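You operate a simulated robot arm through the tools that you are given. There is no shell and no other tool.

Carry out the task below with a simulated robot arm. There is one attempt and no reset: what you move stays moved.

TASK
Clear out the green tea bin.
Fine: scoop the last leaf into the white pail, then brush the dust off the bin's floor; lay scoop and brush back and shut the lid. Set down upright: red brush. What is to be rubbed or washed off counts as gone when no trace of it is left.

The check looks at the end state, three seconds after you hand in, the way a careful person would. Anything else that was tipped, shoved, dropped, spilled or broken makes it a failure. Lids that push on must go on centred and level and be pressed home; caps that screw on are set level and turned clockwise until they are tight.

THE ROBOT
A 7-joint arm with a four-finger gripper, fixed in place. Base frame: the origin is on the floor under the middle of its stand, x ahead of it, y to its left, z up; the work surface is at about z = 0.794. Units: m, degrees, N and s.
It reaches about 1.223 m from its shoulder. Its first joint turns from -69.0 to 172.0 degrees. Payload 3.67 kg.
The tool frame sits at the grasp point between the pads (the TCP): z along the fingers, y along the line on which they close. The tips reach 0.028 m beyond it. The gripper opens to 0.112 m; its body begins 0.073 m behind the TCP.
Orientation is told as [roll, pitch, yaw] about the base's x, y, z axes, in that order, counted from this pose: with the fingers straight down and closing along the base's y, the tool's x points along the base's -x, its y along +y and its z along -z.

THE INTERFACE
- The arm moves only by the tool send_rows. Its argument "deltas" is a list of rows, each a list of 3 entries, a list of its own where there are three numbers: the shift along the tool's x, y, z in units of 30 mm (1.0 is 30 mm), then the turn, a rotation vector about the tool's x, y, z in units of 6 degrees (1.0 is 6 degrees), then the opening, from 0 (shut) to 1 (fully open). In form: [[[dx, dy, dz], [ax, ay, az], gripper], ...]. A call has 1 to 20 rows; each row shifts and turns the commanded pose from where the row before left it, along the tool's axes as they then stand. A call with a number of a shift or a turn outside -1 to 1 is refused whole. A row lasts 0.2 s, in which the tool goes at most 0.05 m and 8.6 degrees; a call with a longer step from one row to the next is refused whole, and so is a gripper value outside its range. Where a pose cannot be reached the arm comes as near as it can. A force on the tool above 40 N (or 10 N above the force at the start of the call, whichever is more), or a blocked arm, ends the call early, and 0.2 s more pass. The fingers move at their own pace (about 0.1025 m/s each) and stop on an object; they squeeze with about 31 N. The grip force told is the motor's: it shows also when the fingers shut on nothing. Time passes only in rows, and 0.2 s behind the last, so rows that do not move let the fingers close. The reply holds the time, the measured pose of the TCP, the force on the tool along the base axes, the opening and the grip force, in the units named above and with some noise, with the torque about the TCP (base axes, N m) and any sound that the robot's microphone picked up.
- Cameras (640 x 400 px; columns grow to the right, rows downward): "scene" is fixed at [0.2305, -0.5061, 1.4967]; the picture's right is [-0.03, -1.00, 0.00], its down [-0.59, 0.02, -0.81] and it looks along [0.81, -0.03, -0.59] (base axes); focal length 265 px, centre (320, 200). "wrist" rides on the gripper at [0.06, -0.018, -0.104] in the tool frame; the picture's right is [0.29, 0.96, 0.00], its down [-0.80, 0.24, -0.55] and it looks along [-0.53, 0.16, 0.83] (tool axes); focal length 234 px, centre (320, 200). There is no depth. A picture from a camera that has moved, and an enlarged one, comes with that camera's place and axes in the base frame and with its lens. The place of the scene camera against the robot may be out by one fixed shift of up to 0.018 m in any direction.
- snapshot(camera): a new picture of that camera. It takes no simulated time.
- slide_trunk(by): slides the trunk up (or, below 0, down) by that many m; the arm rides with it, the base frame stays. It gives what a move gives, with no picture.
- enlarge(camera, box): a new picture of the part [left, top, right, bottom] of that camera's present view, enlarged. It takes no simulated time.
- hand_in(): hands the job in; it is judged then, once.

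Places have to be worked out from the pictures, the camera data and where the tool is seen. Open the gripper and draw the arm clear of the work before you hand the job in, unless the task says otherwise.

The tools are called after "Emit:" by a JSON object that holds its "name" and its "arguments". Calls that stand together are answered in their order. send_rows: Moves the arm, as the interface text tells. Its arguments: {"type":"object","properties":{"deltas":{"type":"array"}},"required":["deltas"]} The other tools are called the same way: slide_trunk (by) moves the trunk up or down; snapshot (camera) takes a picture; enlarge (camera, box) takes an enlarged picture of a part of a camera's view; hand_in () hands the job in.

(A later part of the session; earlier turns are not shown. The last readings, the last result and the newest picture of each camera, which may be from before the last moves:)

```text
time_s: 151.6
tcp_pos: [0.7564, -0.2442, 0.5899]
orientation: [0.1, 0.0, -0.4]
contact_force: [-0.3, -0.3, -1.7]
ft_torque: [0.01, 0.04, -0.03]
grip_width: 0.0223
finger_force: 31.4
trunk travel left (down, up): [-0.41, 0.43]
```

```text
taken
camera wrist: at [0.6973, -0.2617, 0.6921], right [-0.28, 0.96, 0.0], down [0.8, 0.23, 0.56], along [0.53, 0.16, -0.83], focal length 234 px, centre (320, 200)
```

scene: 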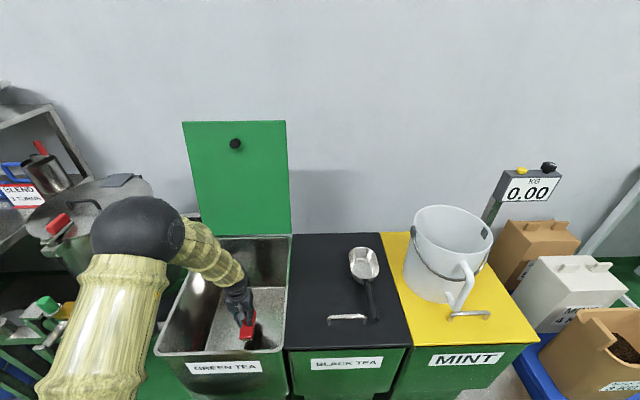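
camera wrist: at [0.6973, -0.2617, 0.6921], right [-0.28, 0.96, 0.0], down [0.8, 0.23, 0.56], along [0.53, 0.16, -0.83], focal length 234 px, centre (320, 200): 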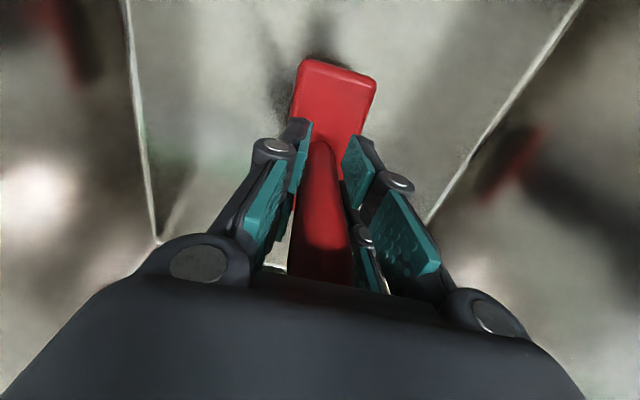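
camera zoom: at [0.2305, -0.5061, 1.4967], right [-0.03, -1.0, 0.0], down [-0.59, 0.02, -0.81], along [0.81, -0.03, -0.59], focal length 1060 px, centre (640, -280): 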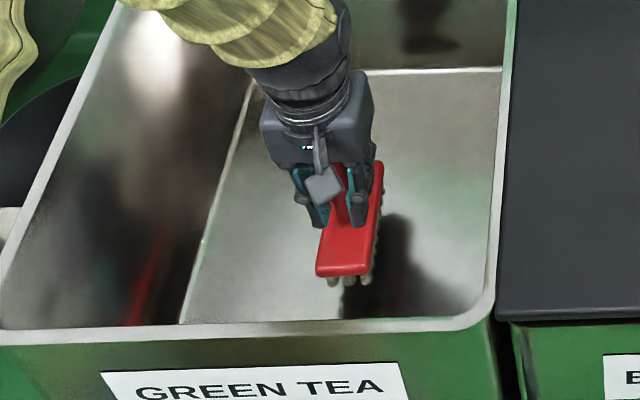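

The trunk moves at most 0.4 m per call; I raise by 0.40 m and inspect.

Emit:
{"name": "slide_trunk", "arguments": {"by": 0.4}}

Emit:
{"name": "enlarge", "arguments": {"camera": "scene", "box": [190, 270, 290, 370]}}

Emit:
{"name": "snapshot", "arguments": {"camera": "wrist"}}

Emit:
{"name": "enlarge", "arguments": {"camera": "wrist", "box": [200, 0, 420, 140]}}

```text
time_s: 155.4
tcp_pos: [0.7591, -0.2428, 0.9894]
orientation: [0.2, -0.1, -0.4]
contact_force: [0.8, 0.0, -1.1]
ft_torque: [0.0, 0.03, 0.0]
grip_width: 0.0224
finger_force: 31.0
trunk travel left (down, up): [-0.81, 0.03]
```

```text
4.00 times, centred on (240, 320) of scene
camera zoom: at [0.2305, -0.5061, 1.4967], right [-0.03, -1.0, 0.0], down [-0.59, 0.02, -0.81], along [0.81, -0.03, -0.59], focal length 1060 px, centre (640, -280)
```

zoom: 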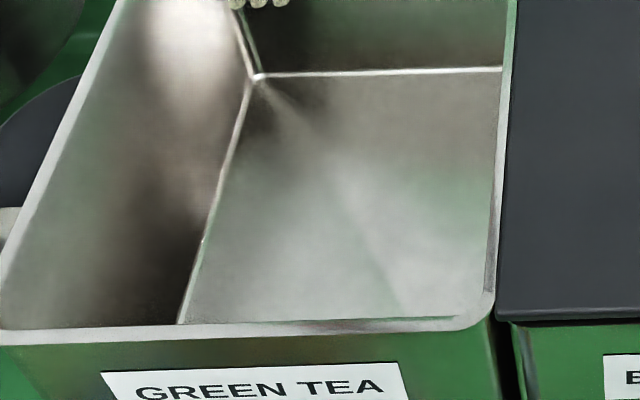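

```text
taken
camera wrist: at [0.6973, -0.2619, 1.0919], right [-0.28, 0.96, 0.0], down [0.8, 0.23, 0.56], along [0.53, 0.16, -0.83], focal length 234 px, centre (320, 200)
```

wrist: 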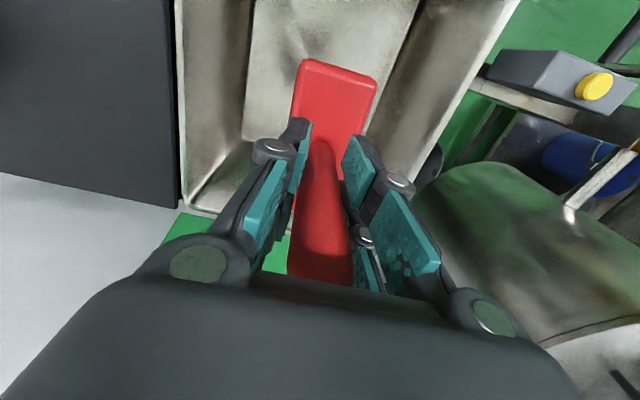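

```text
2.86 times, centred on (310, 70) of wrist
camera zoom: at [0.6973, -0.2619, 1.0919], right [-0.28, 0.96, 0.0], down [0.8, 0.23, 0.56], along [0.53, 0.16, -0.83], focal length 669 px, centre (349, 571)
```

zoom: 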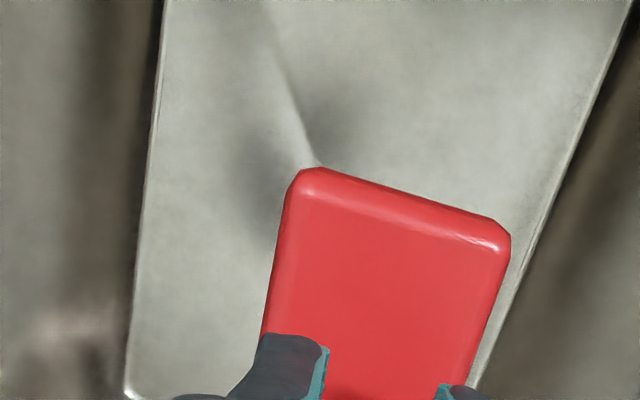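

Floor looks clean from here. I raise and move the brush toward its place, pausing where the wrist camera can view the whole bin floor unobstructed.

Emit:
{"name": "send_rows", "arguments": {"deltas": [[[0, 0, -0.9], [0, 0, 0], 0], [[0, 0, -0.9], [0, 0, 0], 0], [[0, 0, -0.9], [0, 0, 0], 0], [[0, -0.5, -0.5], [0, 0, 0], 0], [[-0.1, -0.9, -0.2], [0, 0, 0], 0], [[-0.1, -0.9, 0], [0, 0, 0], 0], [[-0.1, -0.9, 0], [0, 0, 0], 0], [[-0.1, -0.9, 0], [0, 0, 0], 0], [[-0.1, -0.9, 0], [0, 0, 0], 0], [[-0.1, -0.9, 0], [0, 0, 0], 0], [[-0.1, -0.9, 0], [0, 0, 0], 0], [[-0.1, -0.9, 0], [0, 0, 0], 0], [[-0.1, -0.9, 0], [0, 0, 0], 0], [[0, 0, 0], [0, 0, 0], 0]]}}

Emit:
{"name": "snapshot", "arguments": {"camera": "wrist"}}

Emit:
{"name": "enlarge", "arguments": {"camera": "wrist", "box": [340, 0, 520, 180]}}

Emit:
{"name": "snapshot", "arguments": {"camera": "scene"}}

```text
time_s: 158.4
tcp_pos: [0.784, -0.502, 1.0903]
orientation: [0.1, -0.2, -0.4]
contact_force: [-0.4, 1.3, -1.3]
ft_torque: [-0.03, 0.06, 0.02]
grip_width: 0.0224
finger_force: 30.7
trunk travel left (down, up): [-0.81, 0.03]
```

```text
taken
camera wrist: at [0.7231, -0.5206, 1.1934], right [-0.28, 0.96, 0.0], down [0.8, 0.23, 0.56], along [0.53, 0.16, -0.83], focal length 234 px, centre (320, 200)
```

wrist: 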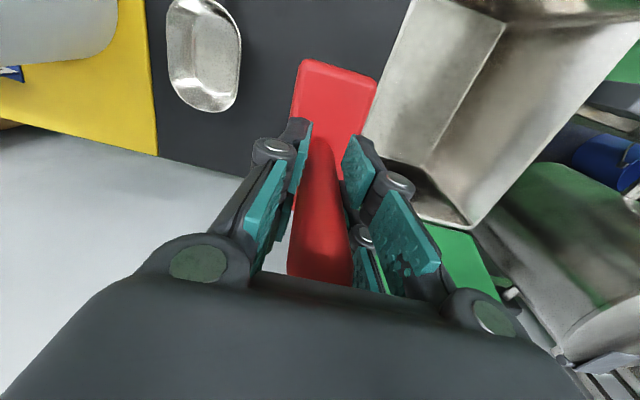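

```text
2.22 times, centred on (430, 90) of wrist
camera zoom: at [0.7231, -0.5206, 1.1934], right [-0.28, 0.96, 0.0], down [0.8, 0.23, 0.56], along [0.53, 0.16, -0.83], focal length 520 px, centre (76, 444)
```

zoom: 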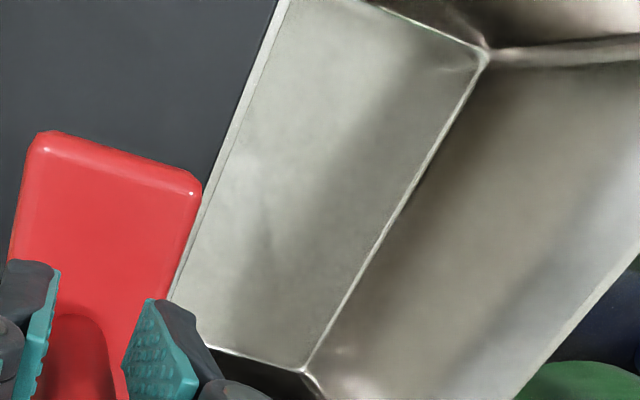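

```text
taken
```

scene: 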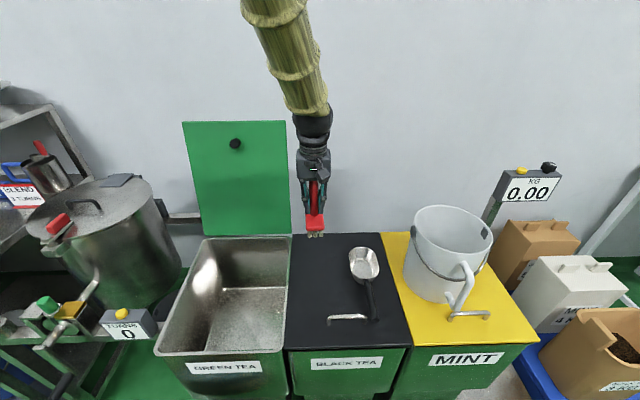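

I zoom deep into the floor area in both views to look for any remaining trace.

Emit:
{"name": "enlarge", "arguments": {"camera": "scene", "box": [215, 295, 275, 350]}}

Emit:
{"name": "enlarge", "arguments": {"camera": "wrist", "box": [400, 20, 480, 100]}}

Emit:
{"name": "enlarge", "arguments": {"camera": "scene", "box": [290, 160, 350, 260]}}

```text
7.27 times, centred on (245, 322) of scene
camera zoom: at [0.2305, -0.5061, 1.4967], right [-0.03, -1.0, 0.0], down [-0.59, 0.02, -0.81], along [0.81, -0.03, -0.59], focal length 1926 px, centre (866, -691)
```

zoom: 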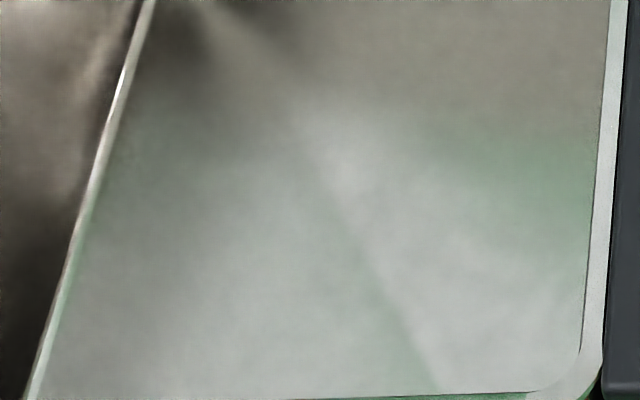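

```text
5.00 times, centred on (440, 60) of wrist
camera zoom: at [0.7231, -0.5206, 1.1934], right [-0.28, 0.96, 0.0], down [0.8, 0.23, 0.56], along [0.53, 0.16, -0.83], focal length 1171 px, centre (-280, 900)
```

zoom: 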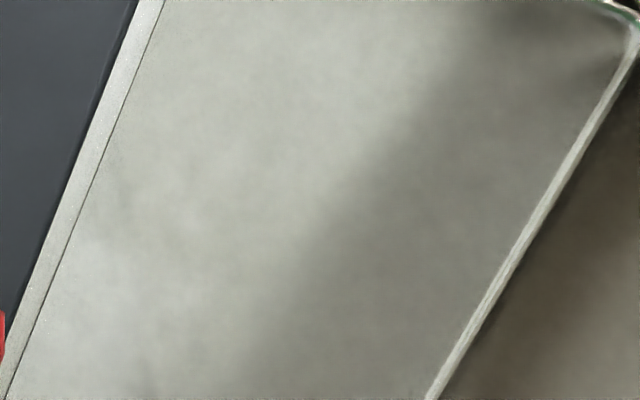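

```text
4.00 times, centred on (320, 210) of scene
camera zoom: at [0.2305, -0.5061, 1.4967], right [-0.03, -1.0, 0.0], down [-0.59, 0.02, -0.81], along [0.81, -0.03, -0.59], focal length 1060 px, centre (320, 160)
```

zoom: 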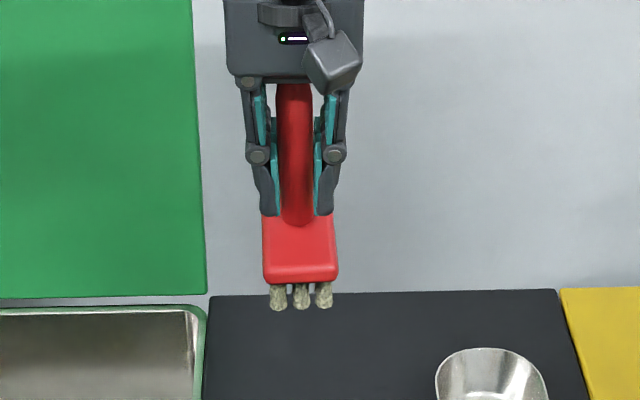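

Both views show a clean floor. Now I return the brush: move over its old spot and descend to a few centimetres above the lid.

Emit:
{"name": "send_rows", "arguments": {"deltas": [[[-0.65, -0.1, 0], [0, 0, 0], 0], [[-0.65, -0.1, 0], [0, 0, 0], 0], [[-0.63, -0.1, 0], [0, 0, 0], 0], [[0, 0, 0.9], [0, 0, 0], 0], [[0, 0, 0.9], [0, 0, 0], 0], [[0, 0, 0.9], [0, 0, 0], 0], [[0, 0, 0.9], [0, 0, 0], 0], [[0, 0, 0.9], [0, 0, 0], 0], [[0, 0, 0.9], [0, 0, 0], 0], [[0, 0, 0], [0, 0, 0], 0]]}}

Emit:
{"name": "enlarge", "arguments": {"camera": "scene", "box": [270, 190, 370, 290]}}

Emit:
{"name": "snapshot", "arguments": {"camera": "wrist"}}

```text
time_s: 160.7
tcp_pos: [0.8403, -0.512, 0.9301]
orientation: [0.2, -0.1, -0.3]
contact_force: [0.3, 0.0, -1.1]
ft_torque: [0.03, -0.05, 0.0]
grip_width: 0.0222
finger_force: 30.9
trunk travel left (down, up): [-0.81, 0.03]
```

```text
4.00 times, centred on (320, 240) of scene
camera zoom: at [0.2305, -0.5061, 1.4967], right [-0.03, -1.0, 0.0], down [-0.59, 0.02, -0.81], along [0.81, -0.03, -0.59], focal length 1060 px, centre (320, 40)
```

zoom: 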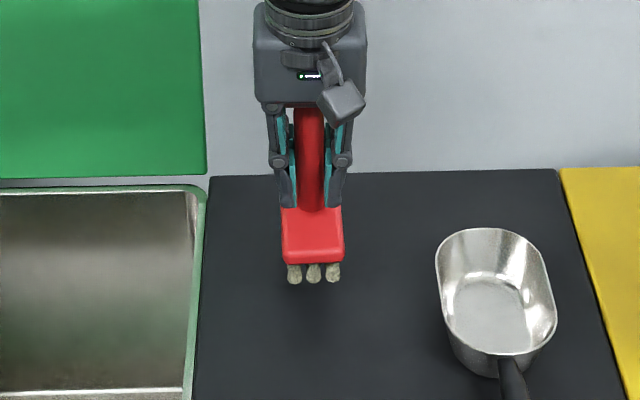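

```text
taken
camera wrist: at [0.7806, -0.5303, 1.0325], right [-0.28, 0.96, 0.0], down [0.8, 0.23, 0.56], along [0.53, 0.16, -0.83], focal length 234 px, centre (320, 200)
```

wrist: 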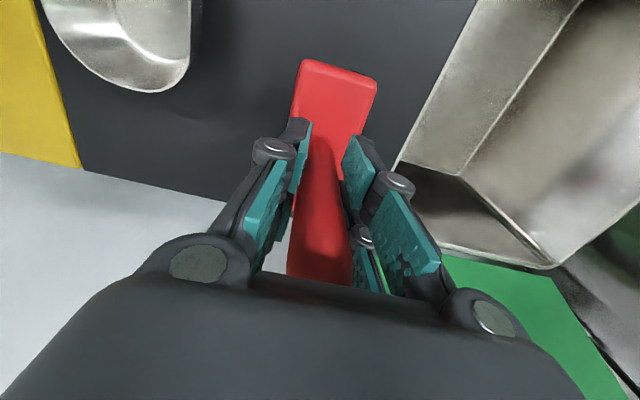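

Aligned over its place. I lower 2.5 cm, then in small steps until the bristles touch.

Emit:
{"name": "send_rows", "arguments": {"deltas": [[[0, 0, 0.45], [0, 0, 0], 0], [[0, 0, 0.4], [0, 0, 0], 0], [[0, 0, 0], [0, 0, 0], 0]]}}

Emit:
{"name": "send_rows", "arguments": {"deltas": [[[0, 0, 0.12], [0, 0, 0], 0], [[0, 0, 0], [0, 0, 0], 0]]}}

Emit:
{"name": "send_rows", "arguments": {"deltas": [[[0, 0, 0.12], [0, 0, 0], 0], [[0, 0, 0], [0, 0, 0], 0]]}}

Emit:
{"name": "send_rows", "arguments": {"deltas": [[[0, 0, 0.08], [0, 0, 0], 0], [[0, 0, 0], [0, 0, 0], 0]]}}

```text
time_s: 161.4
tcp_pos: [0.8409, -0.5104, 0.9043]
orientation: [0.1, 0.0, -0.3]
contact_force: [0.2, -0.3, -1.6]
ft_torque: [-0.02, 0.0, -0.03]
grip_width: 0.0221
finger_force: 30.9
trunk travel left (down, up): [-0.81, 0.03]
```

```text
time_s: 162.1
tcp_pos: [0.8405, -0.5101, 0.9006]
orientation: [0.2, -0.1, -0.3]
contact_force: [0.3, 0.8, -2.0]
ft_torque: [0.01, -0.04, 0.0]
grip_width: 0.022
finger_force: 30.5
trunk travel left (down, up): [-0.81, 0.03]
```

```text
time_s: 162.7
tcp_pos: [0.8422, -0.5104, 0.8961]
orientation: [0.2, -0.1, -0.3]
contact_force: [-0.2, 0.0, -1.3]
ft_torque: [-0.01, -0.01, -0.02]
grip_width: 0.0224
finger_force: 31.1
trunk travel left (down, up): [-0.81, 0.03]
```

```text
time_s: 163.2
tcp_pos: [0.8412, -0.5108, 0.8929]
orientation: [0.2, -0.1, -0.3]
contact_force: [0.0, -0.3, -0.8]
ft_torque: [0.03, 0.02, -0.03]
grip_width: 0.0223
finger_force: 30.9
trunk travel left (down, up): [-0.81, 0.03]
```

Emit:
{"name": "send_rows", "arguments": {"deltas": [[[0, 0, 0.08], [0, 0, 0], 0], [[0, 0, 0], [0, 0, 0], 0]]}}

Emit:
{"name": "send_rows", "arguments": {"deltas": [[[0, 0, 0.06], [0, 0, 0], 0], [[0, 0, 0], [0, 0, 0], 0]]}}

Emit:
{"name": "enlarge", "arguments": {"camera": "scene", "box": [290, 210, 350, 270]}}

```text
time_s: 163.8
tcp_pos: [0.8414, -0.5098, 0.8902]
orientation: [0.2, -0.1, -0.2]
contact_force: [-0.1, 0.1, -1.8]
ft_torque: [0.03, 0.0, -0.02]
grip_width: 0.0222
finger_force: 31.7
trunk travel left (down, up): [-0.81, 0.03]
```

```text
time_s: 164.4
tcp_pos: [0.8416, -0.5094, 0.8899]
orientation: [0.2, -0.1, -0.2]
contact_force: [0.0, 1.1, -0.7]
ft_torque: [0.02, -0.01, -0.01]
grip_width: 0.0223
finger_force: 30.7
trunk travel left (down, up): [-0.81, 0.03]
```

```text
6.67 times, centred on (320, 240) of scene
camera zoom: at [0.2305, -0.5061, 1.4967], right [-0.03, -1.0, 0.0], down [-0.59, 0.02, -0.81], along [0.81, -0.03, -0.59], focal length 1766 px, centre (320, -67)
```

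zoom: 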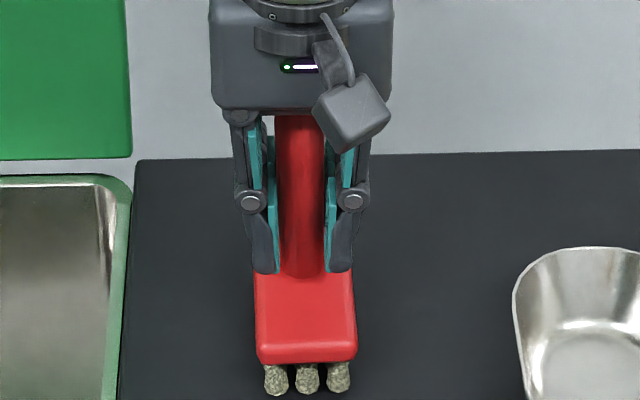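

By comparison with the original picture about 2–3 mm remain. I continue in 1.5–2 mm steps.

Emit:
{"name": "send_rows", "arguments": {"deltas": [[[0, 0, 0.06], [0, 0, 0], 0], [[0, 0, 0], [0, 0, 0], 0]]}}

Emit:
{"name": "send_rows", "arguments": {"deltas": [[[0, 0, 0.05], [0, 0, 0], 0], [[0, 0, 0], [0, 0, 0], 0]]}}

```text
time_s: 165.1
tcp_pos: [0.8411, -0.5105, 0.8875]
orientation: [0.2, -0.1, -0.2]
contact_force: [-0.3, -0.9, -1.6]
ft_torque: [0.02, -0.01, -0.01]
grip_width: 0.0222
finger_force: 31.6
trunk travel left (down, up): [-0.81, 0.03]
```

```text
time_s: 165.7
tcp_pos: [0.8412, -0.51, 0.8848]
orientation: [0.1, -0.1, -0.2]
contact_force: [-0.1, 0.0, 0.2]
ft_torque: [0.01, -0.05, 0.01]
grip_width: 0.0221
finger_force: 30.9
trunk travel left (down, up): [-0.81, 0.03]
```

The weight starts to come off the gripper. One more millimetre, then I open gradually.

Emit:
{"name": "send_rows", "arguments": {"deltas": [[[0, 0, 0.03], [0, 0, 0], 0], [[0, 0, 0], [0, 0, 0], 0]]}}

Emit:
{"name": "send_rows", "arguments": {"deltas": [[[0, 0, 0], [0, 0, 0], 0.2], [[0, 0, 0], [0, 0, 0], 0.24], [[0, 0, 0], [0, 0, 0], 0.3], [[0, 0, 0], [0, 0, 0], 0.45], [[0, 0, 0], [0, 0, 0], 0.6], [[0, 0, 0], [0, 0, 0], 0.8], [[0, 0, 0], [0, 0, 0], 1]]}}

Emit:
{"name": "enlarge", "arguments": {"camera": "scene", "box": [290, 210, 350, 270]}}

Emit:
{"name": "snapshot", "arguments": {"camera": "wrist"}}

```text
time_s: 166.2
tcp_pos: [0.8418, -0.5104, 0.8856]
orientation: [0.2, -0.1, -0.3]
contact_force: [-0.3, -0.5, 2.9]
ft_torque: [0.06, -0.24, -0.02]
grip_width: 0.0222
finger_force: 30.8
trunk travel left (down, up): [-0.81, 0.03]
```

```text
time_s: 167.8
tcp_pos: [0.841, -0.5101, 0.884]
orientation: [0.2, -0.1, -0.3]
contact_force: [0.4, -0.9, -0.6]
ft_torque: [0.0, -0.01, 0.02]
grip_width: 0.1119
finger_force: 0.0
trunk travel left (down, up): [-0.81, 0.03]
```

```text
6.67 times, centred on (320, 240) of scene
camera zoom: at [0.2305, -0.5061, 1.4967], right [-0.03, -1.0, 0.0], down [-0.59, 0.02, -0.81], along [0.81, -0.03, -0.59], focal length 1766 px, centre (320, -67)
```

zoom: 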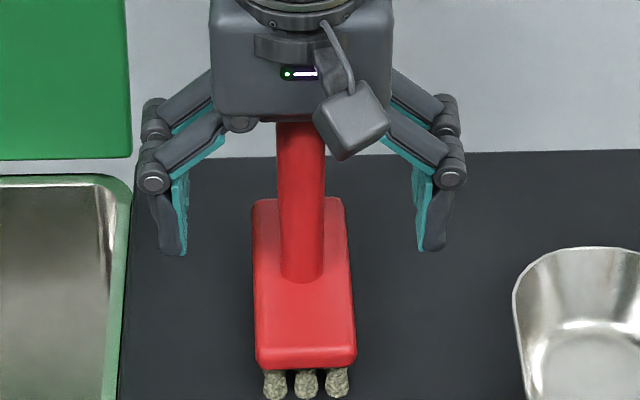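

```text
taken
camera wrist: at [0.7806, -0.5292, 0.9875], right [-0.28, 0.96, 0.0], down [0.8, 0.23, 0.56], along [0.53, 0.16, -0.83], focal length 234 px, centre (320, 200)
```

wrist: 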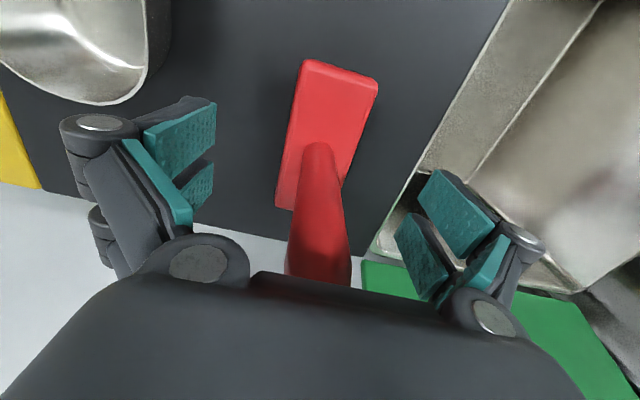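

The brush stands upright by itself. I withdraw straight up.

Emit:
{"name": "send_rows", "arguments": {"deltas": [[[0, 0, -0.4], [0, 0, 0], 1], [[0, 0, -0.9], [0, 0, 0], 1], [[0, 0, -0.9], [0, 0, 0], 1], [[0, 0, -0.9], [0, 0, 0], 1], [[0, 0, -0.9], [0, 0, 0], 1], [[0, 0, -0.9], [0, 0, 0], 1], [[0, 0, -0.9], [0, 0, 0], 1], [[0, 0, -0.9], [0, 0, 0], 1], [[0, 0, 0], [0, 0, 0], 1]]}}

Emit:
{"name": "snapshot", "arguments": {"camera": "scene"}}

Emit:
{"name": "enlarge", "arguments": {"camera": "scene", "box": [170, 110, 310, 250]}}

Emit:
{"name": "snapshot", "arguments": {"camera": "wrist"}}

```text
time_s: 169.8
tcp_pos: [0.8416, -0.5089, 1.0849]
orientation: [0.2, 0.0, -0.3]
contact_force: [0.1, -0.3, -0.2]
ft_torque: [-0.02, 0.0, 0.02]
grip_width: 0.1119
finger_force: 0.1
trunk travel left (down, up): [-0.81, 0.03]
```

```text
taken
```

scene: 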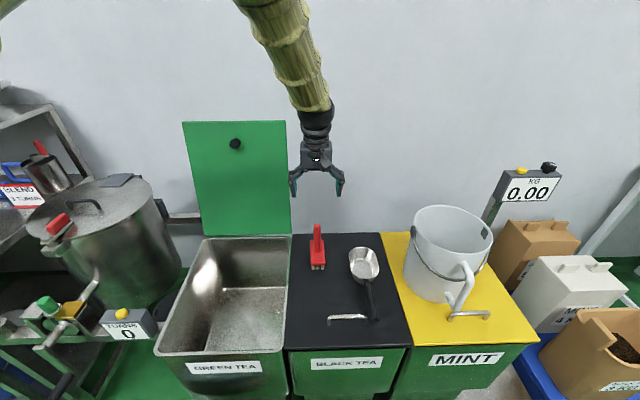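

```text
2.86 times, centred on (240, 180) of scene
camera zoom: at [0.2305, -0.5061, 1.4967], right [-0.03, -1.0, 0.0], down [-0.59, 0.02, -0.81], along [0.81, -0.03, -0.59], focal length 757 px, centre (549, 257)
```

zoom: 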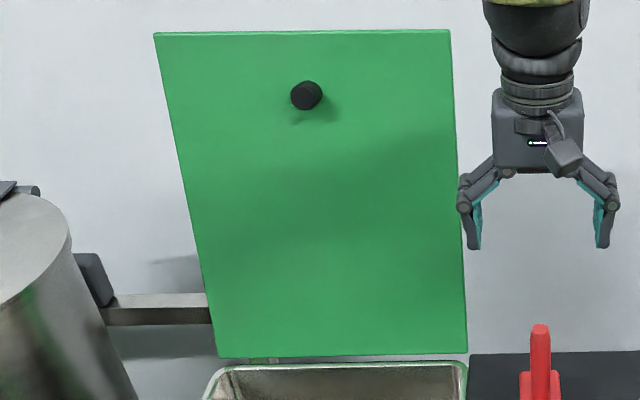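

```text
taken
camera wrist: at [0.7813, -0.528, 1.1879], right [-0.28, 0.96, 0.0], down [0.8, 0.23, 0.56], along [0.53, 0.16, -0.83], focal length 234 px, centre (320, 200)
```

wrist: 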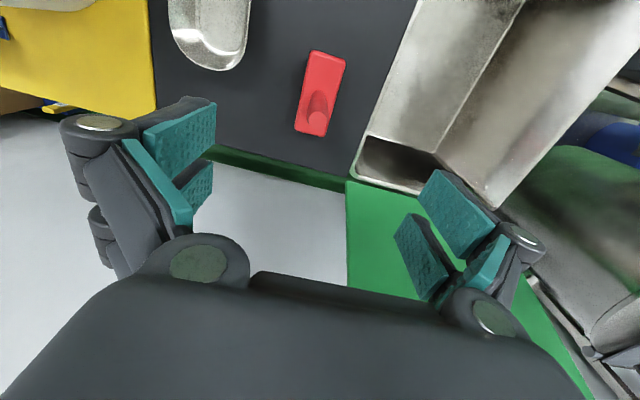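

Brush and scoop are both back in place. Next the lid: I move back and lean the gripper to look at the lid, its top edge and knob with the wrist camera.

Emit:
{"name": "send_rows", "arguments": {"deltas": [[[0.52, 0.9, -0.43], [0, 0, 0], 1], [[0.52, 0.9, -0.43], [0, 0, 0], 1], [[0.52, 0.9, -0.43], [0, 0, 0], 1], [[0.52, 0.9, -0.43], [0, 0, 0], 1], [[0.52, 0.9, -0.43], [0, 0, 0], 1], [[0.52, 0.9, -0.43], [0, 0, 0], 1], [[0.52, 0.9, -0.43], [0, 0, 0], 1], [[0.52, 0.9, -0.43], [0, 0, 0], 1], [[0.52, 0.9, -0.43], [0, 0, 0], 1], [[0, 0, 0], [0, -0.9375, 0], 1], [[0, 0, 0], [0, -0.9375, 0], 1], [[0, 0, 0], [0, -0.9375, 0], 1], [[0, 0, 0], [0, -0.9375, 0], 1], [[0, 0, 0], [0, -0.9375, 0], 1], [[0, 0, 0], [0, -0.9375, 0], 1], [[0, 0, 0], [0, -0.9375, 0], 1], [[0, 0, 0], [0, -0.9375, 0], 1], [[0, 0, 0], [0, 0, 0], 1]]}}

Emit:
{"name": "snapshot", "arguments": {"camera": "wrist"}}

Emit:
{"name": "snapshot", "arguments": {"camera": "scene"}}

```text
time_s: 173.7
tcp_pos: [0.7028, -0.2673, 1.2029]
orientation: [0.0, -45.2, -0.6]
contact_force: [-0.1, 0.0, -0.1]
ft_torque: [-0.02, 0.01, -0.01]
grip_width: 0.112
finger_force: 0.0
trunk travel left (down, up): [-0.81, 0.03]
```

```text
taken
camera wrist: at [0.5856, -0.2855, 1.2329], right [-0.2, 0.96, -0.2], down [0.17, 0.24, 0.96], along [0.97, 0.15, -0.21], focal length 234 px, centre (320, 200)
```

wrist: 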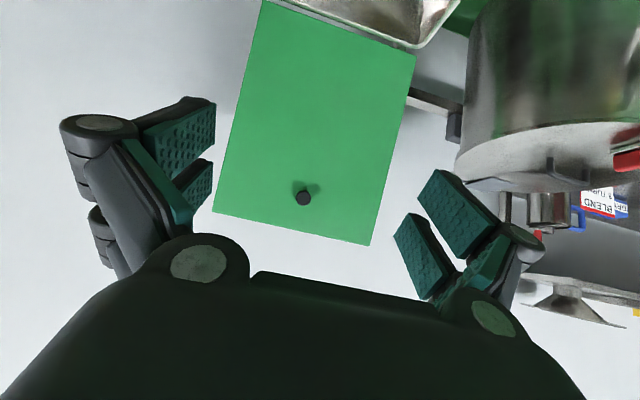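

```text
taken
```

scene: 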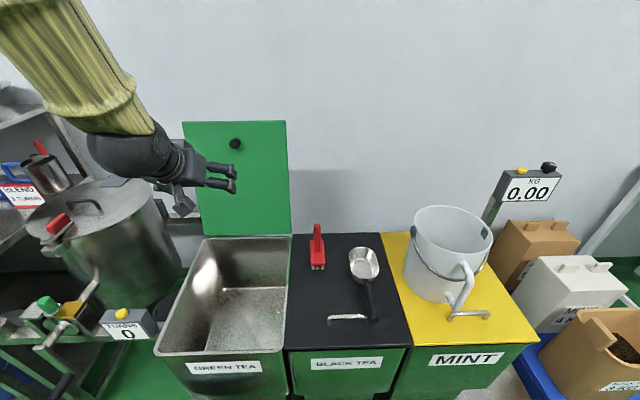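

The lid leans back about 15° (top edge near x 1.06, z 1.20; hinge near x 0.957, z 0.80), with a knob at its centre line. I zoom in on the knob to measure it.

Emit:
{"name": "enlarge", "arguments": {"camera": "wrist", "box": [200, 130, 400, 255]}}

Emit:
{"name": "enlarge", "arguments": {"camera": "scene", "box": [205, 125, 265, 165]}}

Emit:
{"name": "enlarge", "arguments": {"camera": "wrist", "box": [240, 0, 460, 110]}}

```text
3.20 times, centred on (300, 192) of wrist
camera zoom: at [0.5856, -0.2855, 1.2329], right [-0.2, 0.96, -0.2], down [0.17, 0.24, 0.96], along [0.97, 0.15, -0.21], focal length 749 px, centre (384, 224)
```

zoom: 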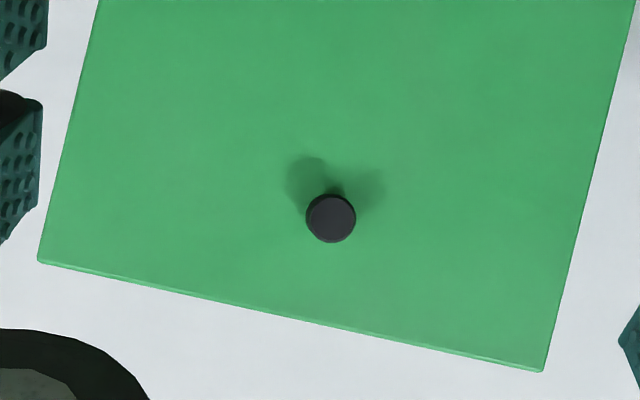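

```text
10.00 times, centred on (235, 145) of scene
camera zoom: at [0.2305, -0.5061, 1.4967], right [-0.03, -1.0, 0.0], down [-0.59, 0.02, -0.81], along [0.81, -0.03, -0.59], focal length 2649 px, centre (1170, 750)
```

zoom: 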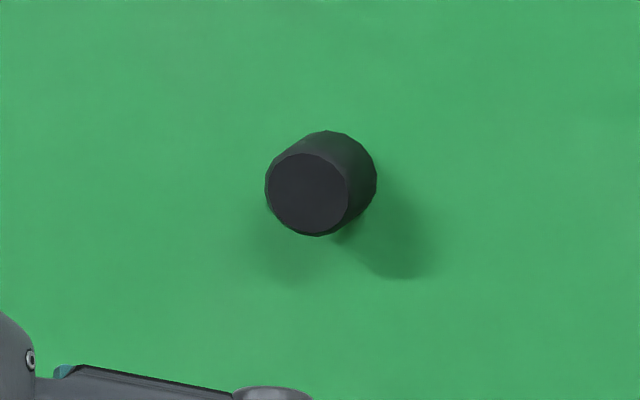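

```text
2.91 times, centred on (350, 55) of wrist
camera zoom: at [0.5856, -0.2855, 1.2329], right [-0.2, 0.96, -0.2], down [0.17, 0.24, 0.96], along [0.97, 0.15, -0.21], focal length 681 px, centre (233, 622)
```

zoom: 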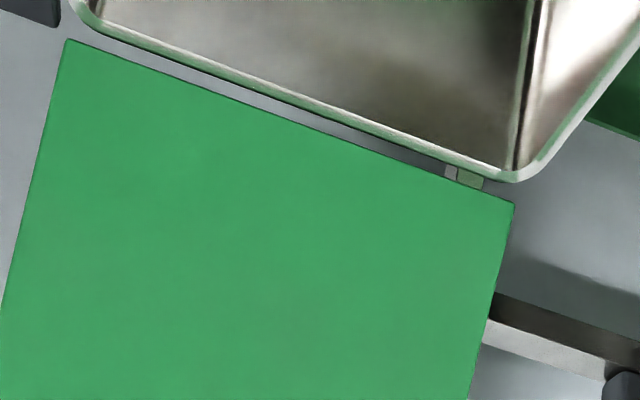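

The knob's front face is at about (1.017, -0.250, 1.144), roughly 26 mm across, sticking out about 3 cm. I pitch the gripper to -75° so it faces the lid, and approach to about 10 cm in front of the knob.

Emit:
{"name": "send_rows", "arguments": {"deltas": [[[0, 0, 0], [0, -1, 0], 1], [[0, 0, 0], [0, -1, 0], 1], [[0, 0, 0], [0, -1, 0], 1], [[0, 0, 0], [0, -1, 0], 1], [[0, 0, 0], [0, -0.97, 0], 1], [[-0.1, 0.071, 0.88], [0, 0, 0], 1], [[-0.1, 0.071, 0.88], [0, 0, 0], 1], [[-0.1, 0.071, 0.88], [0, 0, 0], 1], [[-0.1, 0.071, 0.88], [0, 0, 0], 1], [[-0.1, 0.071, 0.88], [0, 0, 0], 1], [[-0.1, 0.071, 0.88], [0, 0, 0], 1], [[-0.1, 0.071, 0.88], [0, 0, 0], 1], [[0, 0, 0], [0, 0, 0], 1], [[0, 0, 0], [0, 0, 0], 1]]}}

Emit:
{"name": "snapshot", "arguments": {"camera": "wrist"}}

Emit:
{"name": "snapshot", "arguments": {"camera": "scene"}}

```text
time_s: 176.7
tcp_pos: [0.8878, -0.2527, 1.1745]
orientation: [0.6, -74.8, -0.8]
contact_force: [0.4, -0.9, -0.3]
ft_torque: [0.02, 0.02, 0.02]
grip_width: 0.1121
finger_force: 0.1
trunk travel left (down, up): [-0.81, 0.03]
```

```text
taken
camera wrist: at [0.7697, -0.2711, 1.1426], right [-0.07, 0.96, -0.28], down [-0.32, 0.24, 0.92], along [0.94, 0.15, 0.29], focal length 234 px, centre (320, 200)
```

wrist: 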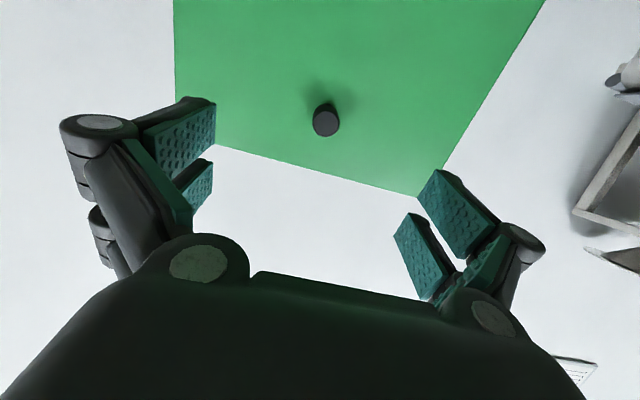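

```text
taken
```

scene: 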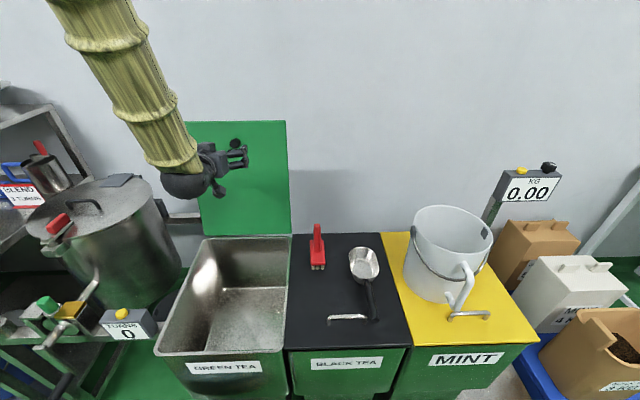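

The knob is nearly centred on the tool axis (about 4 mm to the left). I approach 8 cm along the tool axis and re-check.

Emit:
{"name": "send_rows", "arguments": {"deltas": [[[0, 0.07, 0.7], [0, 0, 0], 1], [[0, 0.07, 0.7], [0, 0, 0], 1], [[0, 0, 0.7], [0, 0, 0], 1], [[0, 0, 0.6], [0, 0, 0], 1], [[0, 0, 0], [0, 0, 0], 1], [[0, 0, 0], [0, 0, 0], 1]]}}

Emit:
{"name": "snapshot", "arguments": {"camera": "wrist"}}

Emit:
{"name": "enlarge", "arguments": {"camera": "scene", "box": [160, 100, 300, 220]}}

```text
time_s: 178.1
tcp_pos: [0.9635, -0.2514, 1.1518]
orientation: [0.7, -74.8, -0.9]
contact_force: [-0.3, -0.4, -0.7]
ft_torque: [0.01, -0.02, -0.02]
grip_width: 0.1119
finger_force: 0.0
trunk travel left (down, up): [-0.81, 0.03]
```

```text
taken
camera wrist: at [0.8469, -0.2692, 1.1209], right [-0.07, 0.96, -0.28], down [-0.32, 0.24, 0.92], along [0.94, 0.15, 0.29], focal length 234 px, centre (320, 200)
```

wrist: 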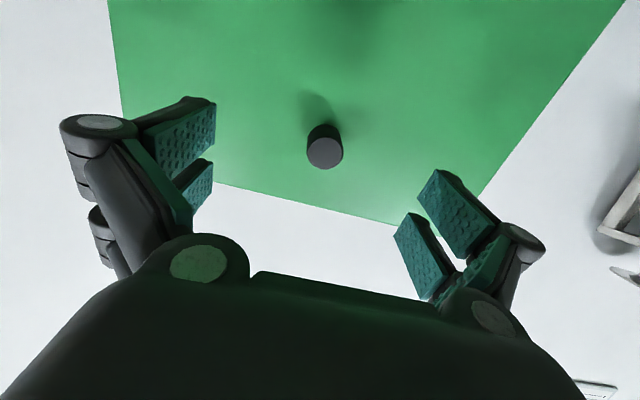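

```text
3.33 times, centred on (230, 160) of scene
camera zoom: at [0.2305, -0.5061, 1.4967], right [-0.03, -1.0, 0.0], down [-0.59, 0.02, -0.81], along [0.81, -0.03, -0.59], focal length 883 px, centre (620, 333)
```

zoom: 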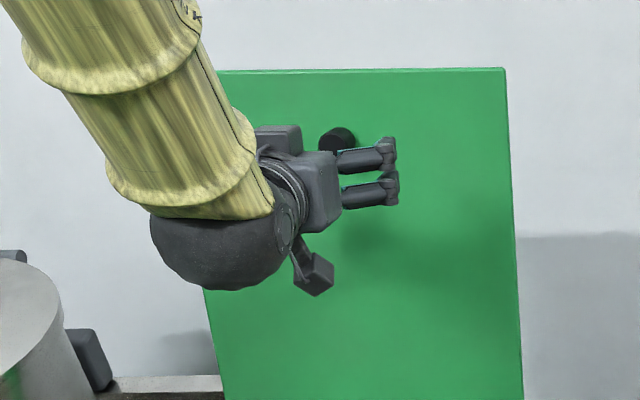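

Knob is centred within a few millimetres. I advance the last 4.4 cm slowly.

Emit:
{"name": "send_rows", "arguments": {"deltas": [[[-0.05, 0.05, 0.5], [0, 0, 0], 1], [[-0.05, 0.05, 0.5], [0, 0, 0], 1], [[0, 0, 0.45], [0, 0, 0], 1], [[0, 0, 0], [0, 0, 0], 1], [[0, 0, 0], [0, 0, 0], 1]]}}

Emit:
{"name": "snapshot", "arguments": {"camera": "wrist"}}

Emit:
{"name": "enlarge", "arguments": {"camera": "scene", "box": [180, 110, 290, 200]}}

```text
time_s: 179.2
tcp_pos: [1.0068, -0.2479, 1.1441]
orientation: [0.6, -74.8, -0.9]
contact_force: [-0.4, 0.6, 0.3]
ft_torque: [-0.05, 0.0, 0.02]
grip_width: 0.1122
finger_force: 0.1
trunk travel left (down, up): [-0.81, 0.03]
```

```text
taken
camera wrist: at [0.8902, -0.2662, 1.1122], right [-0.07, 0.96, -0.28], down [-0.32, 0.24, 0.92], along [0.94, 0.15, 0.29], focal length 234 px, centre (320, 200)
```

wrist: 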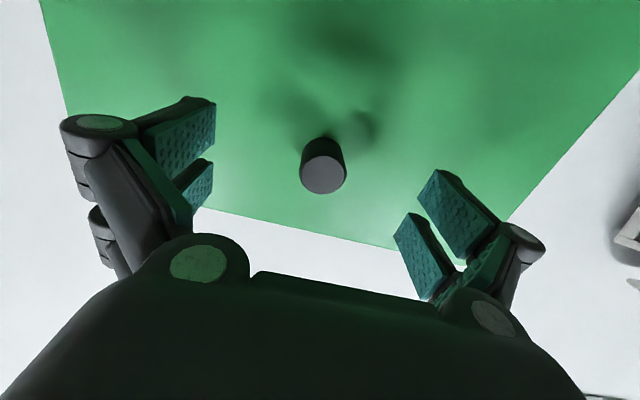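

```text
4.44 times, centred on (235, 155) of scene
camera zoom: at [0.2305, -0.5061, 1.4967], right [-0.03, -1.0, 0.0], down [-0.59, 0.02, -0.81], along [0.81, -0.03, -0.59], focal length 1177 px, centre (698, 400)
```

zoom: 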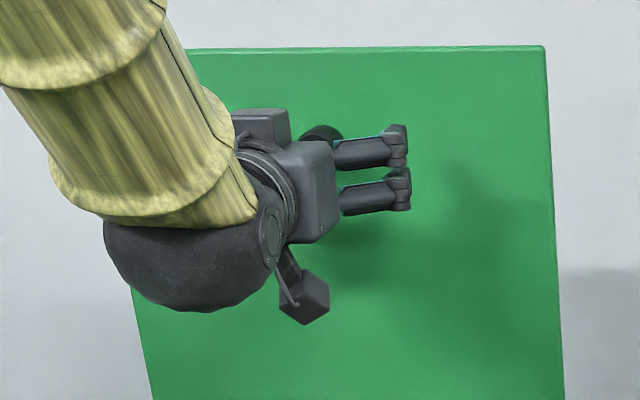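

Pads would overlap the knob by about 18 mm; I advance 6 mm more and close on it.

Emit:
{"name": "send_rows", "arguments": {"deltas": [[[0, 0.03, 0.2], [0, 0, 0], 1], [[0, 0, 0], [0, 0, 0], 1]]}}

Emit:
{"name": "send_rows", "arguments": {"deltas": [[[0, 0, 0], [0, 0, 0], 0], [[0, 0, 0], [0, 0, 0], 0], [[0, 0, 0], [0, 0, 0], 0], [[0, 0, 0], [0, 0, 0], 0], [[0, 0, 0], [0, 0, 0], 0]]}}

Emit:
{"name": "snapshot", "arguments": {"camera": "wrist"}}

```text
time_s: 179.8
tcp_pos: [1.0139, -0.2469, 1.1431]
orientation: [0.7, -74.9, -0.9]
contact_force: [-1.2, 0.0, -0.5]
ft_torque: [-0.01, 0.0, -0.01]
grip_width: 0.1123
finger_force: 0.0
trunk travel left (down, up): [-0.81, 0.03]
```

```text
time_s: 181.1
tcp_pos: [1.0143, -0.245, 1.1436]
orientation: [0.5, -74.9, -0.8]
contact_force: [0.1, 6.6, 0.0]
ft_torque: [0.05, 0.01, 0.21]
grip_width: 0.0282
finger_force: 44.5
trunk travel left (down, up): [-0.81, 0.03]
```

```text
taken
camera wrist: at [0.8963, -0.2634, 1.1114], right [-0.07, 0.96, -0.28], down [-0.33, 0.24, 0.91], along [0.94, 0.15, 0.29], focal length 234 px, centre (320, 200)
```

wrist: 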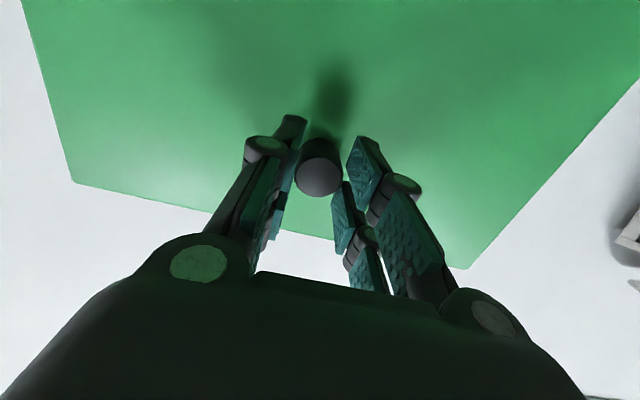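

The knob is gripped (28 mm) with a small side force of 6.6 N. I shift a few millimetres to centre it.

Emit:
{"name": "send_rows", "arguments": {"deltas": [[[0, 0.07, 0], [0, 0, 0], 0], [[0, 0, 0], [0, 0, 0], 0], [[0, 0, 0], [0, 0, 0], 0]]}}

Emit:
{"name": "enlarge", "arguments": {"camera": "wrist", "box": [220, 90, 440, 290]}}

```text
time_s: 181.8
tcp_pos: [1.0124, -0.2464, 1.1432]
orientation: [0.5, -74.9, -1.0]
contact_force: [-0.1, 0.9, 3.7]
ft_torque: [-0.02, 0.27, -0.1]
grip_width: 0.0282
finger_force: 45.0
trunk travel left (down, up): [-0.81, 0.03]
```

```text
2.00 times, centred on (330, 190) of wrist
camera zoom: at [0.8963, -0.2631, 1.1113], right [-0.07, 0.96, -0.28], down [-0.33, 0.24, 0.91], along [0.94, 0.15, 0.3], focal length 468 px, centre (300, 220)
```

zoom: 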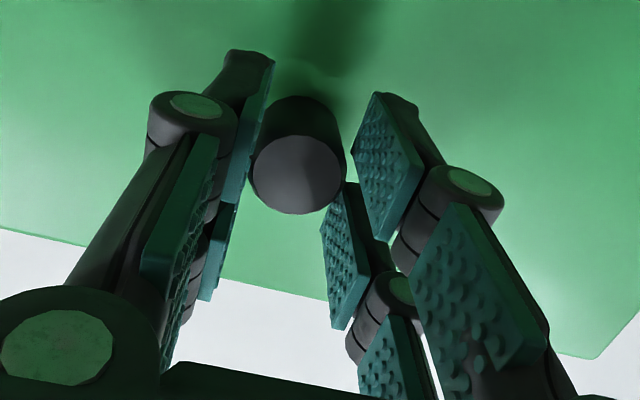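

Now it is centred (side force under 1 N). I begin pulling the lid forward along its arc about the hinge at (0.952, 0.802), turning the gripper along with it: first 10°.

Emit:
{"name": "send_rows", "arguments": {"deltas": [[[0.0545, 0, -0.501], [0, -0.4167, 0], 0], [[0.0545, 0, -0.501], [0, -0.4167, 0], 0], [[0.0545, 0, -0.501], [0, -0.4167, 0], 0], [[0.0545, 0, -0.501], [0, -0.4167, 0], 0], [[0, 0, 0], [0, 0, 0], 0]]}}

Emit:
{"name": "snapshot", "arguments": {"camera": "wrist"}}

Emit:
{"name": "snapshot", "arguments": {"camera": "scene"}}

```text
time_s: 183.1
tcp_pos: [0.9529, -0.2465, 1.1473]
orientation: [2.2, -84.6, -2.5]
contact_force: [-1.8, -1.3, -8.9]
ft_torque: [-0.01, 1.22, -0.13]
grip_width: 0.0265
finger_force: 45.1
trunk travel left (down, up): [-0.81, 0.03]
```

```text
taken
camera wrist: at [0.8435, -0.263, 1.0957], right [-0.02, 0.96, -0.28], down [-0.48, 0.24, 0.85], along [0.88, 0.15, 0.45], focal length 234 px, centre (320, 200)
```

wrist: 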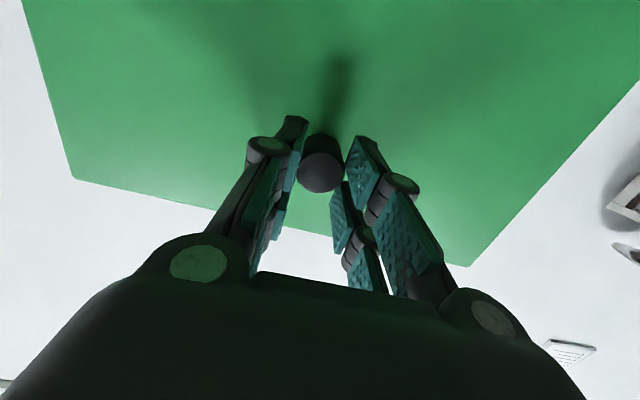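

```text
taken
```

scene: 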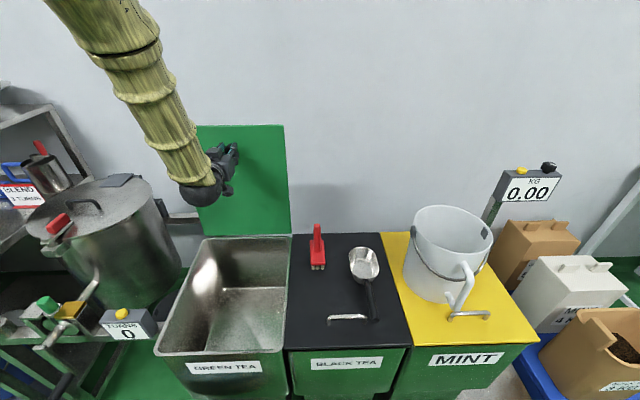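

The lid follows with moderate force (knob path slightly lower than mine). I continue another 10° with a 2 mm downward correction.

Emit:
{"name": "send_rows", "arguments": {"deltas": [[[0.115, 0, -0.501], [0, -0.4167, 0], 0], [[0.0545, 0, -0.501], [0, -0.4167, 0], 0], [[0.0545, 0, -0.501], [0, -0.4167, 0], 0], [[0.0545, 0, -0.501], [0, -0.4167, 0], 0], [[0, 0, 0], [0, 0, 0], 0]]}}

Emit:
{"name": "snapshot", "arguments": {"camera": "scene"}}

```text
time_s: 184.2
tcp_pos: [0.8961, -0.245, 1.1379]
orientation: [177.1, -85.3, -177.4]
contact_force: [2.2, -4.8, -28.8]
ft_torque: [-0.04, 1.65, -0.09]
grip_width: 0.0269
finger_force: 45.5
trunk travel left (down, up): [-0.81, 0.03]
```

```text
taken
```

scene: 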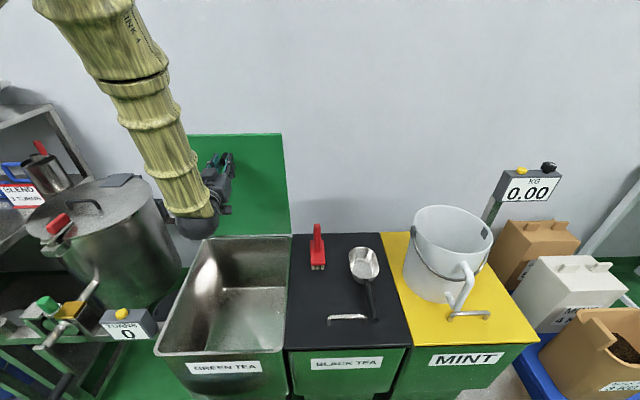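

The downward pull grew to 29 N, so the true hinge is a little further back (x ≈ 0.977). I lower 3 mm to relieve, then check.

Emit:
{"name": "send_rows", "arguments": {"deltas": [[[0.1, 0, 0], [0, 0, 0], 0], [[0, 0, 0], [0, 0, 0], 0]]}}

Emit:
{"name": "snapshot", "arguments": {"camera": "wrist"}}

```text
time_s: 184.8
tcp_pos: [0.8945, -0.2465, 1.1382]
orientation: [177.3, -85.1, -177.7]
contact_force: [1.5, -5.5, -14.8]
ft_torque: [-0.03, 0.69, -0.11]
grip_width: 0.0266
finger_force: 44.8
trunk travel left (down, up): [-0.81, 0.03]
```

```text
taken
camera wrist: at [0.7951, -0.2629, 1.0684], right [0.03, 0.96, -0.28], down [-0.62, 0.24, 0.75], along [0.79, 0.15, 0.6], focal length 234 px, centre (320, 200)
```

wrist: 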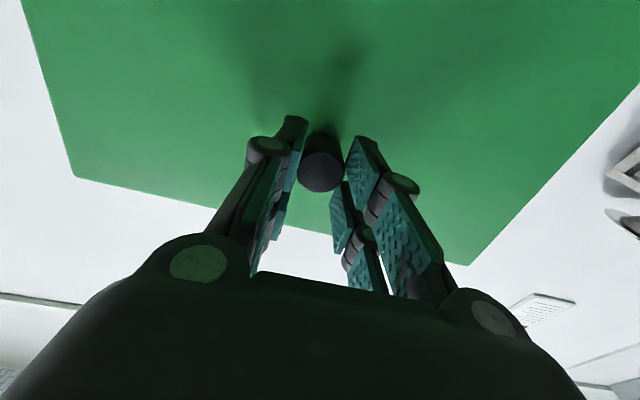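

Force halved. I lower 2.5 mm more and continue the arc by another 10°.

Emit:
{"name": "send_rows", "arguments": {"deltas": [[[0.09, 0, 0], [0, 0, 0], 0], [[0.088, 0, -0.494], [0, -0.4167, 0], 0], [[0.088, 0, -0.494], [0, -0.4167, 0], 0], [[0, 0, 0], [0, 0, 0], 0]]}}

Emit:
{"name": "send_rows", "arguments": {"deltas": [[[0.088, 0, -0.494], [0, -0.4167, 0], 0], [[0.088, 0, -0.494], [0, -0.4167, 0], 0], [[0, 0, 0], [0, 0, 0], 0]]}}

Emit:
{"name": "snapshot", "arguments": {"camera": "scene"}}

Emit:
{"name": "snapshot", "arguments": {"camera": "wrist"}}

```text
time_s: 185.8
tcp_pos: [0.8637, -0.2462, 1.1305]
orientation: [178.8, -80.0, -179.2]
contact_force: [1.2, -5.3, 4.5]
ft_torque: [0.17, -0.85, -0.18]
grip_width: 0.0266
finger_force: 44.6
trunk travel left (down, up): [-0.81, 0.03]
```

```text
time_s: 186.7
tcp_pos: [0.8345, -0.2448, 1.1185]
orientation: [179.3, -75.0, -179.7]
contact_force: [-6.1, -7.0, 8.6]
ft_torque: [-0.06, 0.58, -0.06]
grip_width: 0.0266
finger_force: 45.3
trunk travel left (down, up): [-0.81, 0.03]
```

```text
taken
```

scene: 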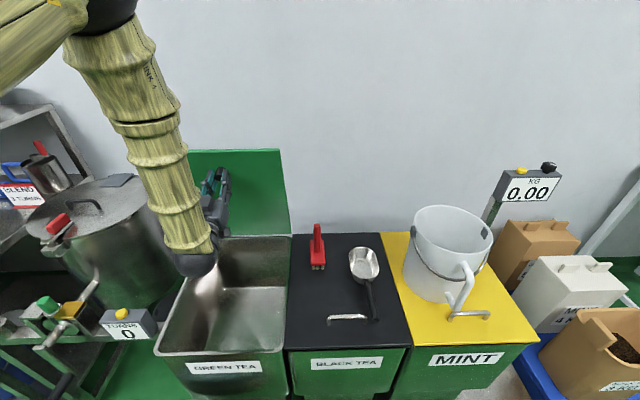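

```text
taken
camera wrist: at [0.7484, -0.263, 1.0324], right [0.08, 0.96, -0.28], down [-0.74, 0.24, 0.63], along [0.67, 0.15, 0.73], focal length 234 px, centre (320, 200)
```

wrist: 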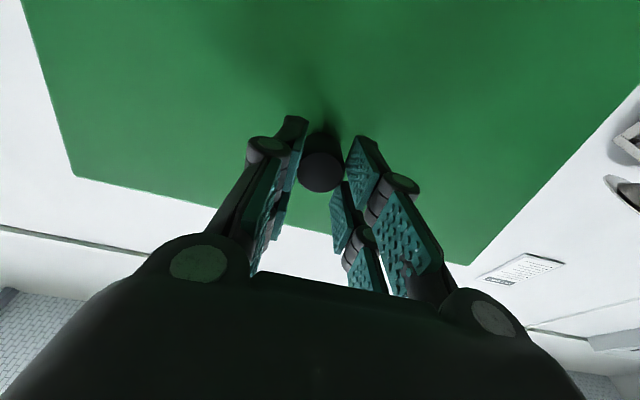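

The lid leans forward now and follows well with small forces. I continue with another 10°, with a small lateral correction.

Emit:
{"name": "send_rows", "arguments": {"deltas": [[[0.088, -0.05, -0.494], [0, -0.4167, 0], 0], [[0.088, 0, -0.494], [0, -0.4167, 0], 0], [[0, 0, 0], [0, 0, 0], 0]]}}

Emit:
{"name": "send_rows", "arguments": {"deltas": [[[0.088, 0, -0.494], [0, -0.4167, 0], 0], [[0.088, 0, -0.494], [0, -0.4167, 0], 0], [[0, 0, 0], [0, 0, 0], 0]]}}

Emit:
{"name": "snapshot", "arguments": {"camera": "scene"}}

```text
time_s: 187.4
tcp_pos: [0.8076, -0.2448, 1.105]
orientation: [179.5, -70.0, -179.8]
contact_force: [-8.5, -1.9, 12.9]
ft_torque: [0.05, 0.2, 0.11]
grip_width: 0.0265
finger_force: 44.6
trunk travel left (down, up): [-0.81, 0.03]
```

```text
time_s: 187.9
tcp_pos: [0.7926, -0.2445, 1.0959]
orientation: [-179.0, -66.8, 178.8]
contact_force: [-14.6, -6.4, 20.5]
ft_torque: [0.28, 0.39, 0.02]
grip_width: 0.0267
finger_force: 45.0
trunk travel left (down, up): [-0.81, 0.03]
stopped in row 2: the force on the tool passed its limit at 89 N (the readings are from after the stop); the commanded pose is now the measured one
```

```text
taken
```

scene: 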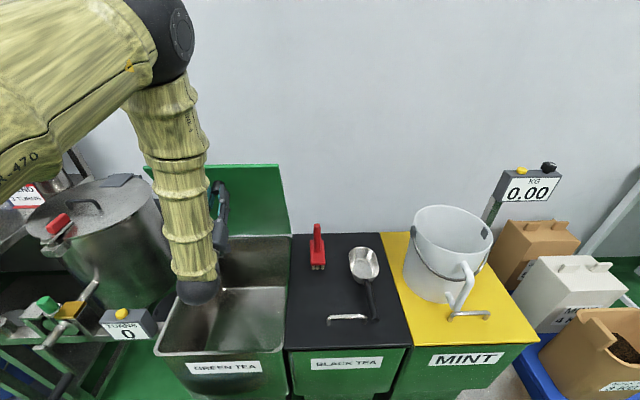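

A force spike stopped the motion: my arc was slightly inside the true one. Fitting the measured points gives the hinge at (0.964, 0.834) with radius 0.313. I relieve outward by 3 mm and check the force.

Emit:
{"name": "send_rows", "arguments": {"deltas": [[[-0.1, 0, -0.017], [0, 0, 0], 0], [[0, 0, 0], [0, 0, 0], 0]]}}

Emit:
{"name": "snapshot", "arguments": {"camera": "wrist"}}

Emit:
{"name": "enlarge", "arguments": {"camera": "scene", "box": [130, 140, 310, 320]}}

```text
time_s: 188.5
tcp_pos: [0.792, -0.2452, 1.095]
orientation: [-178.5, -67.1, 178.3]
contact_force: [-2.1, -14.9, 6.8]
ft_torque: [0.08, -1.01, -0.59]
grip_width: 0.0267
finger_force: 45.2
trunk travel left (down, up): [-0.81, 0.03]
```

```text
taken
camera wrist: at [0.7182, -0.2641, 0.9995], right [0.12, 0.95, -0.27], down [-0.82, 0.25, 0.52], along [0.56, 0.16, 0.81], focal length 234 px, centre (320, 200)
```

wrist: 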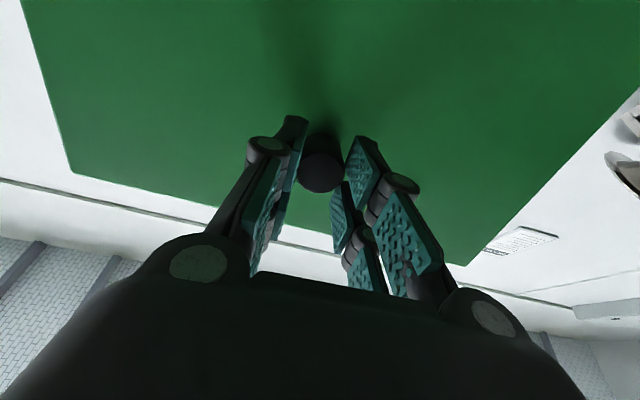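

```text
2.22 times, centred on (220, 230) of scene
camera zoom: at [0.2305, -0.5061, 1.4967], right [-0.03, -1.0, 0.0], down [-0.59, 0.02, -0.81], along [0.81, -0.03, -0.59], focal length 589 px, centre (542, 133)
```

zoom: 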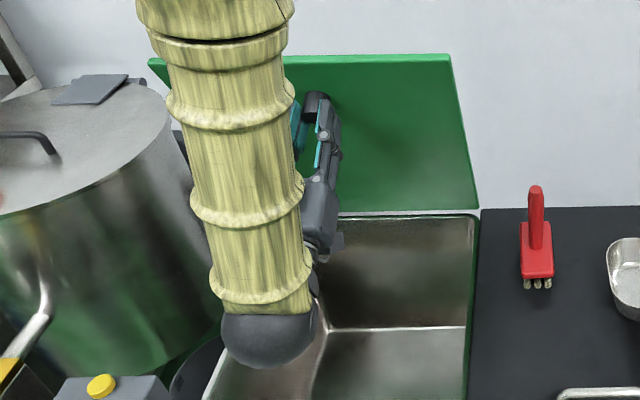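

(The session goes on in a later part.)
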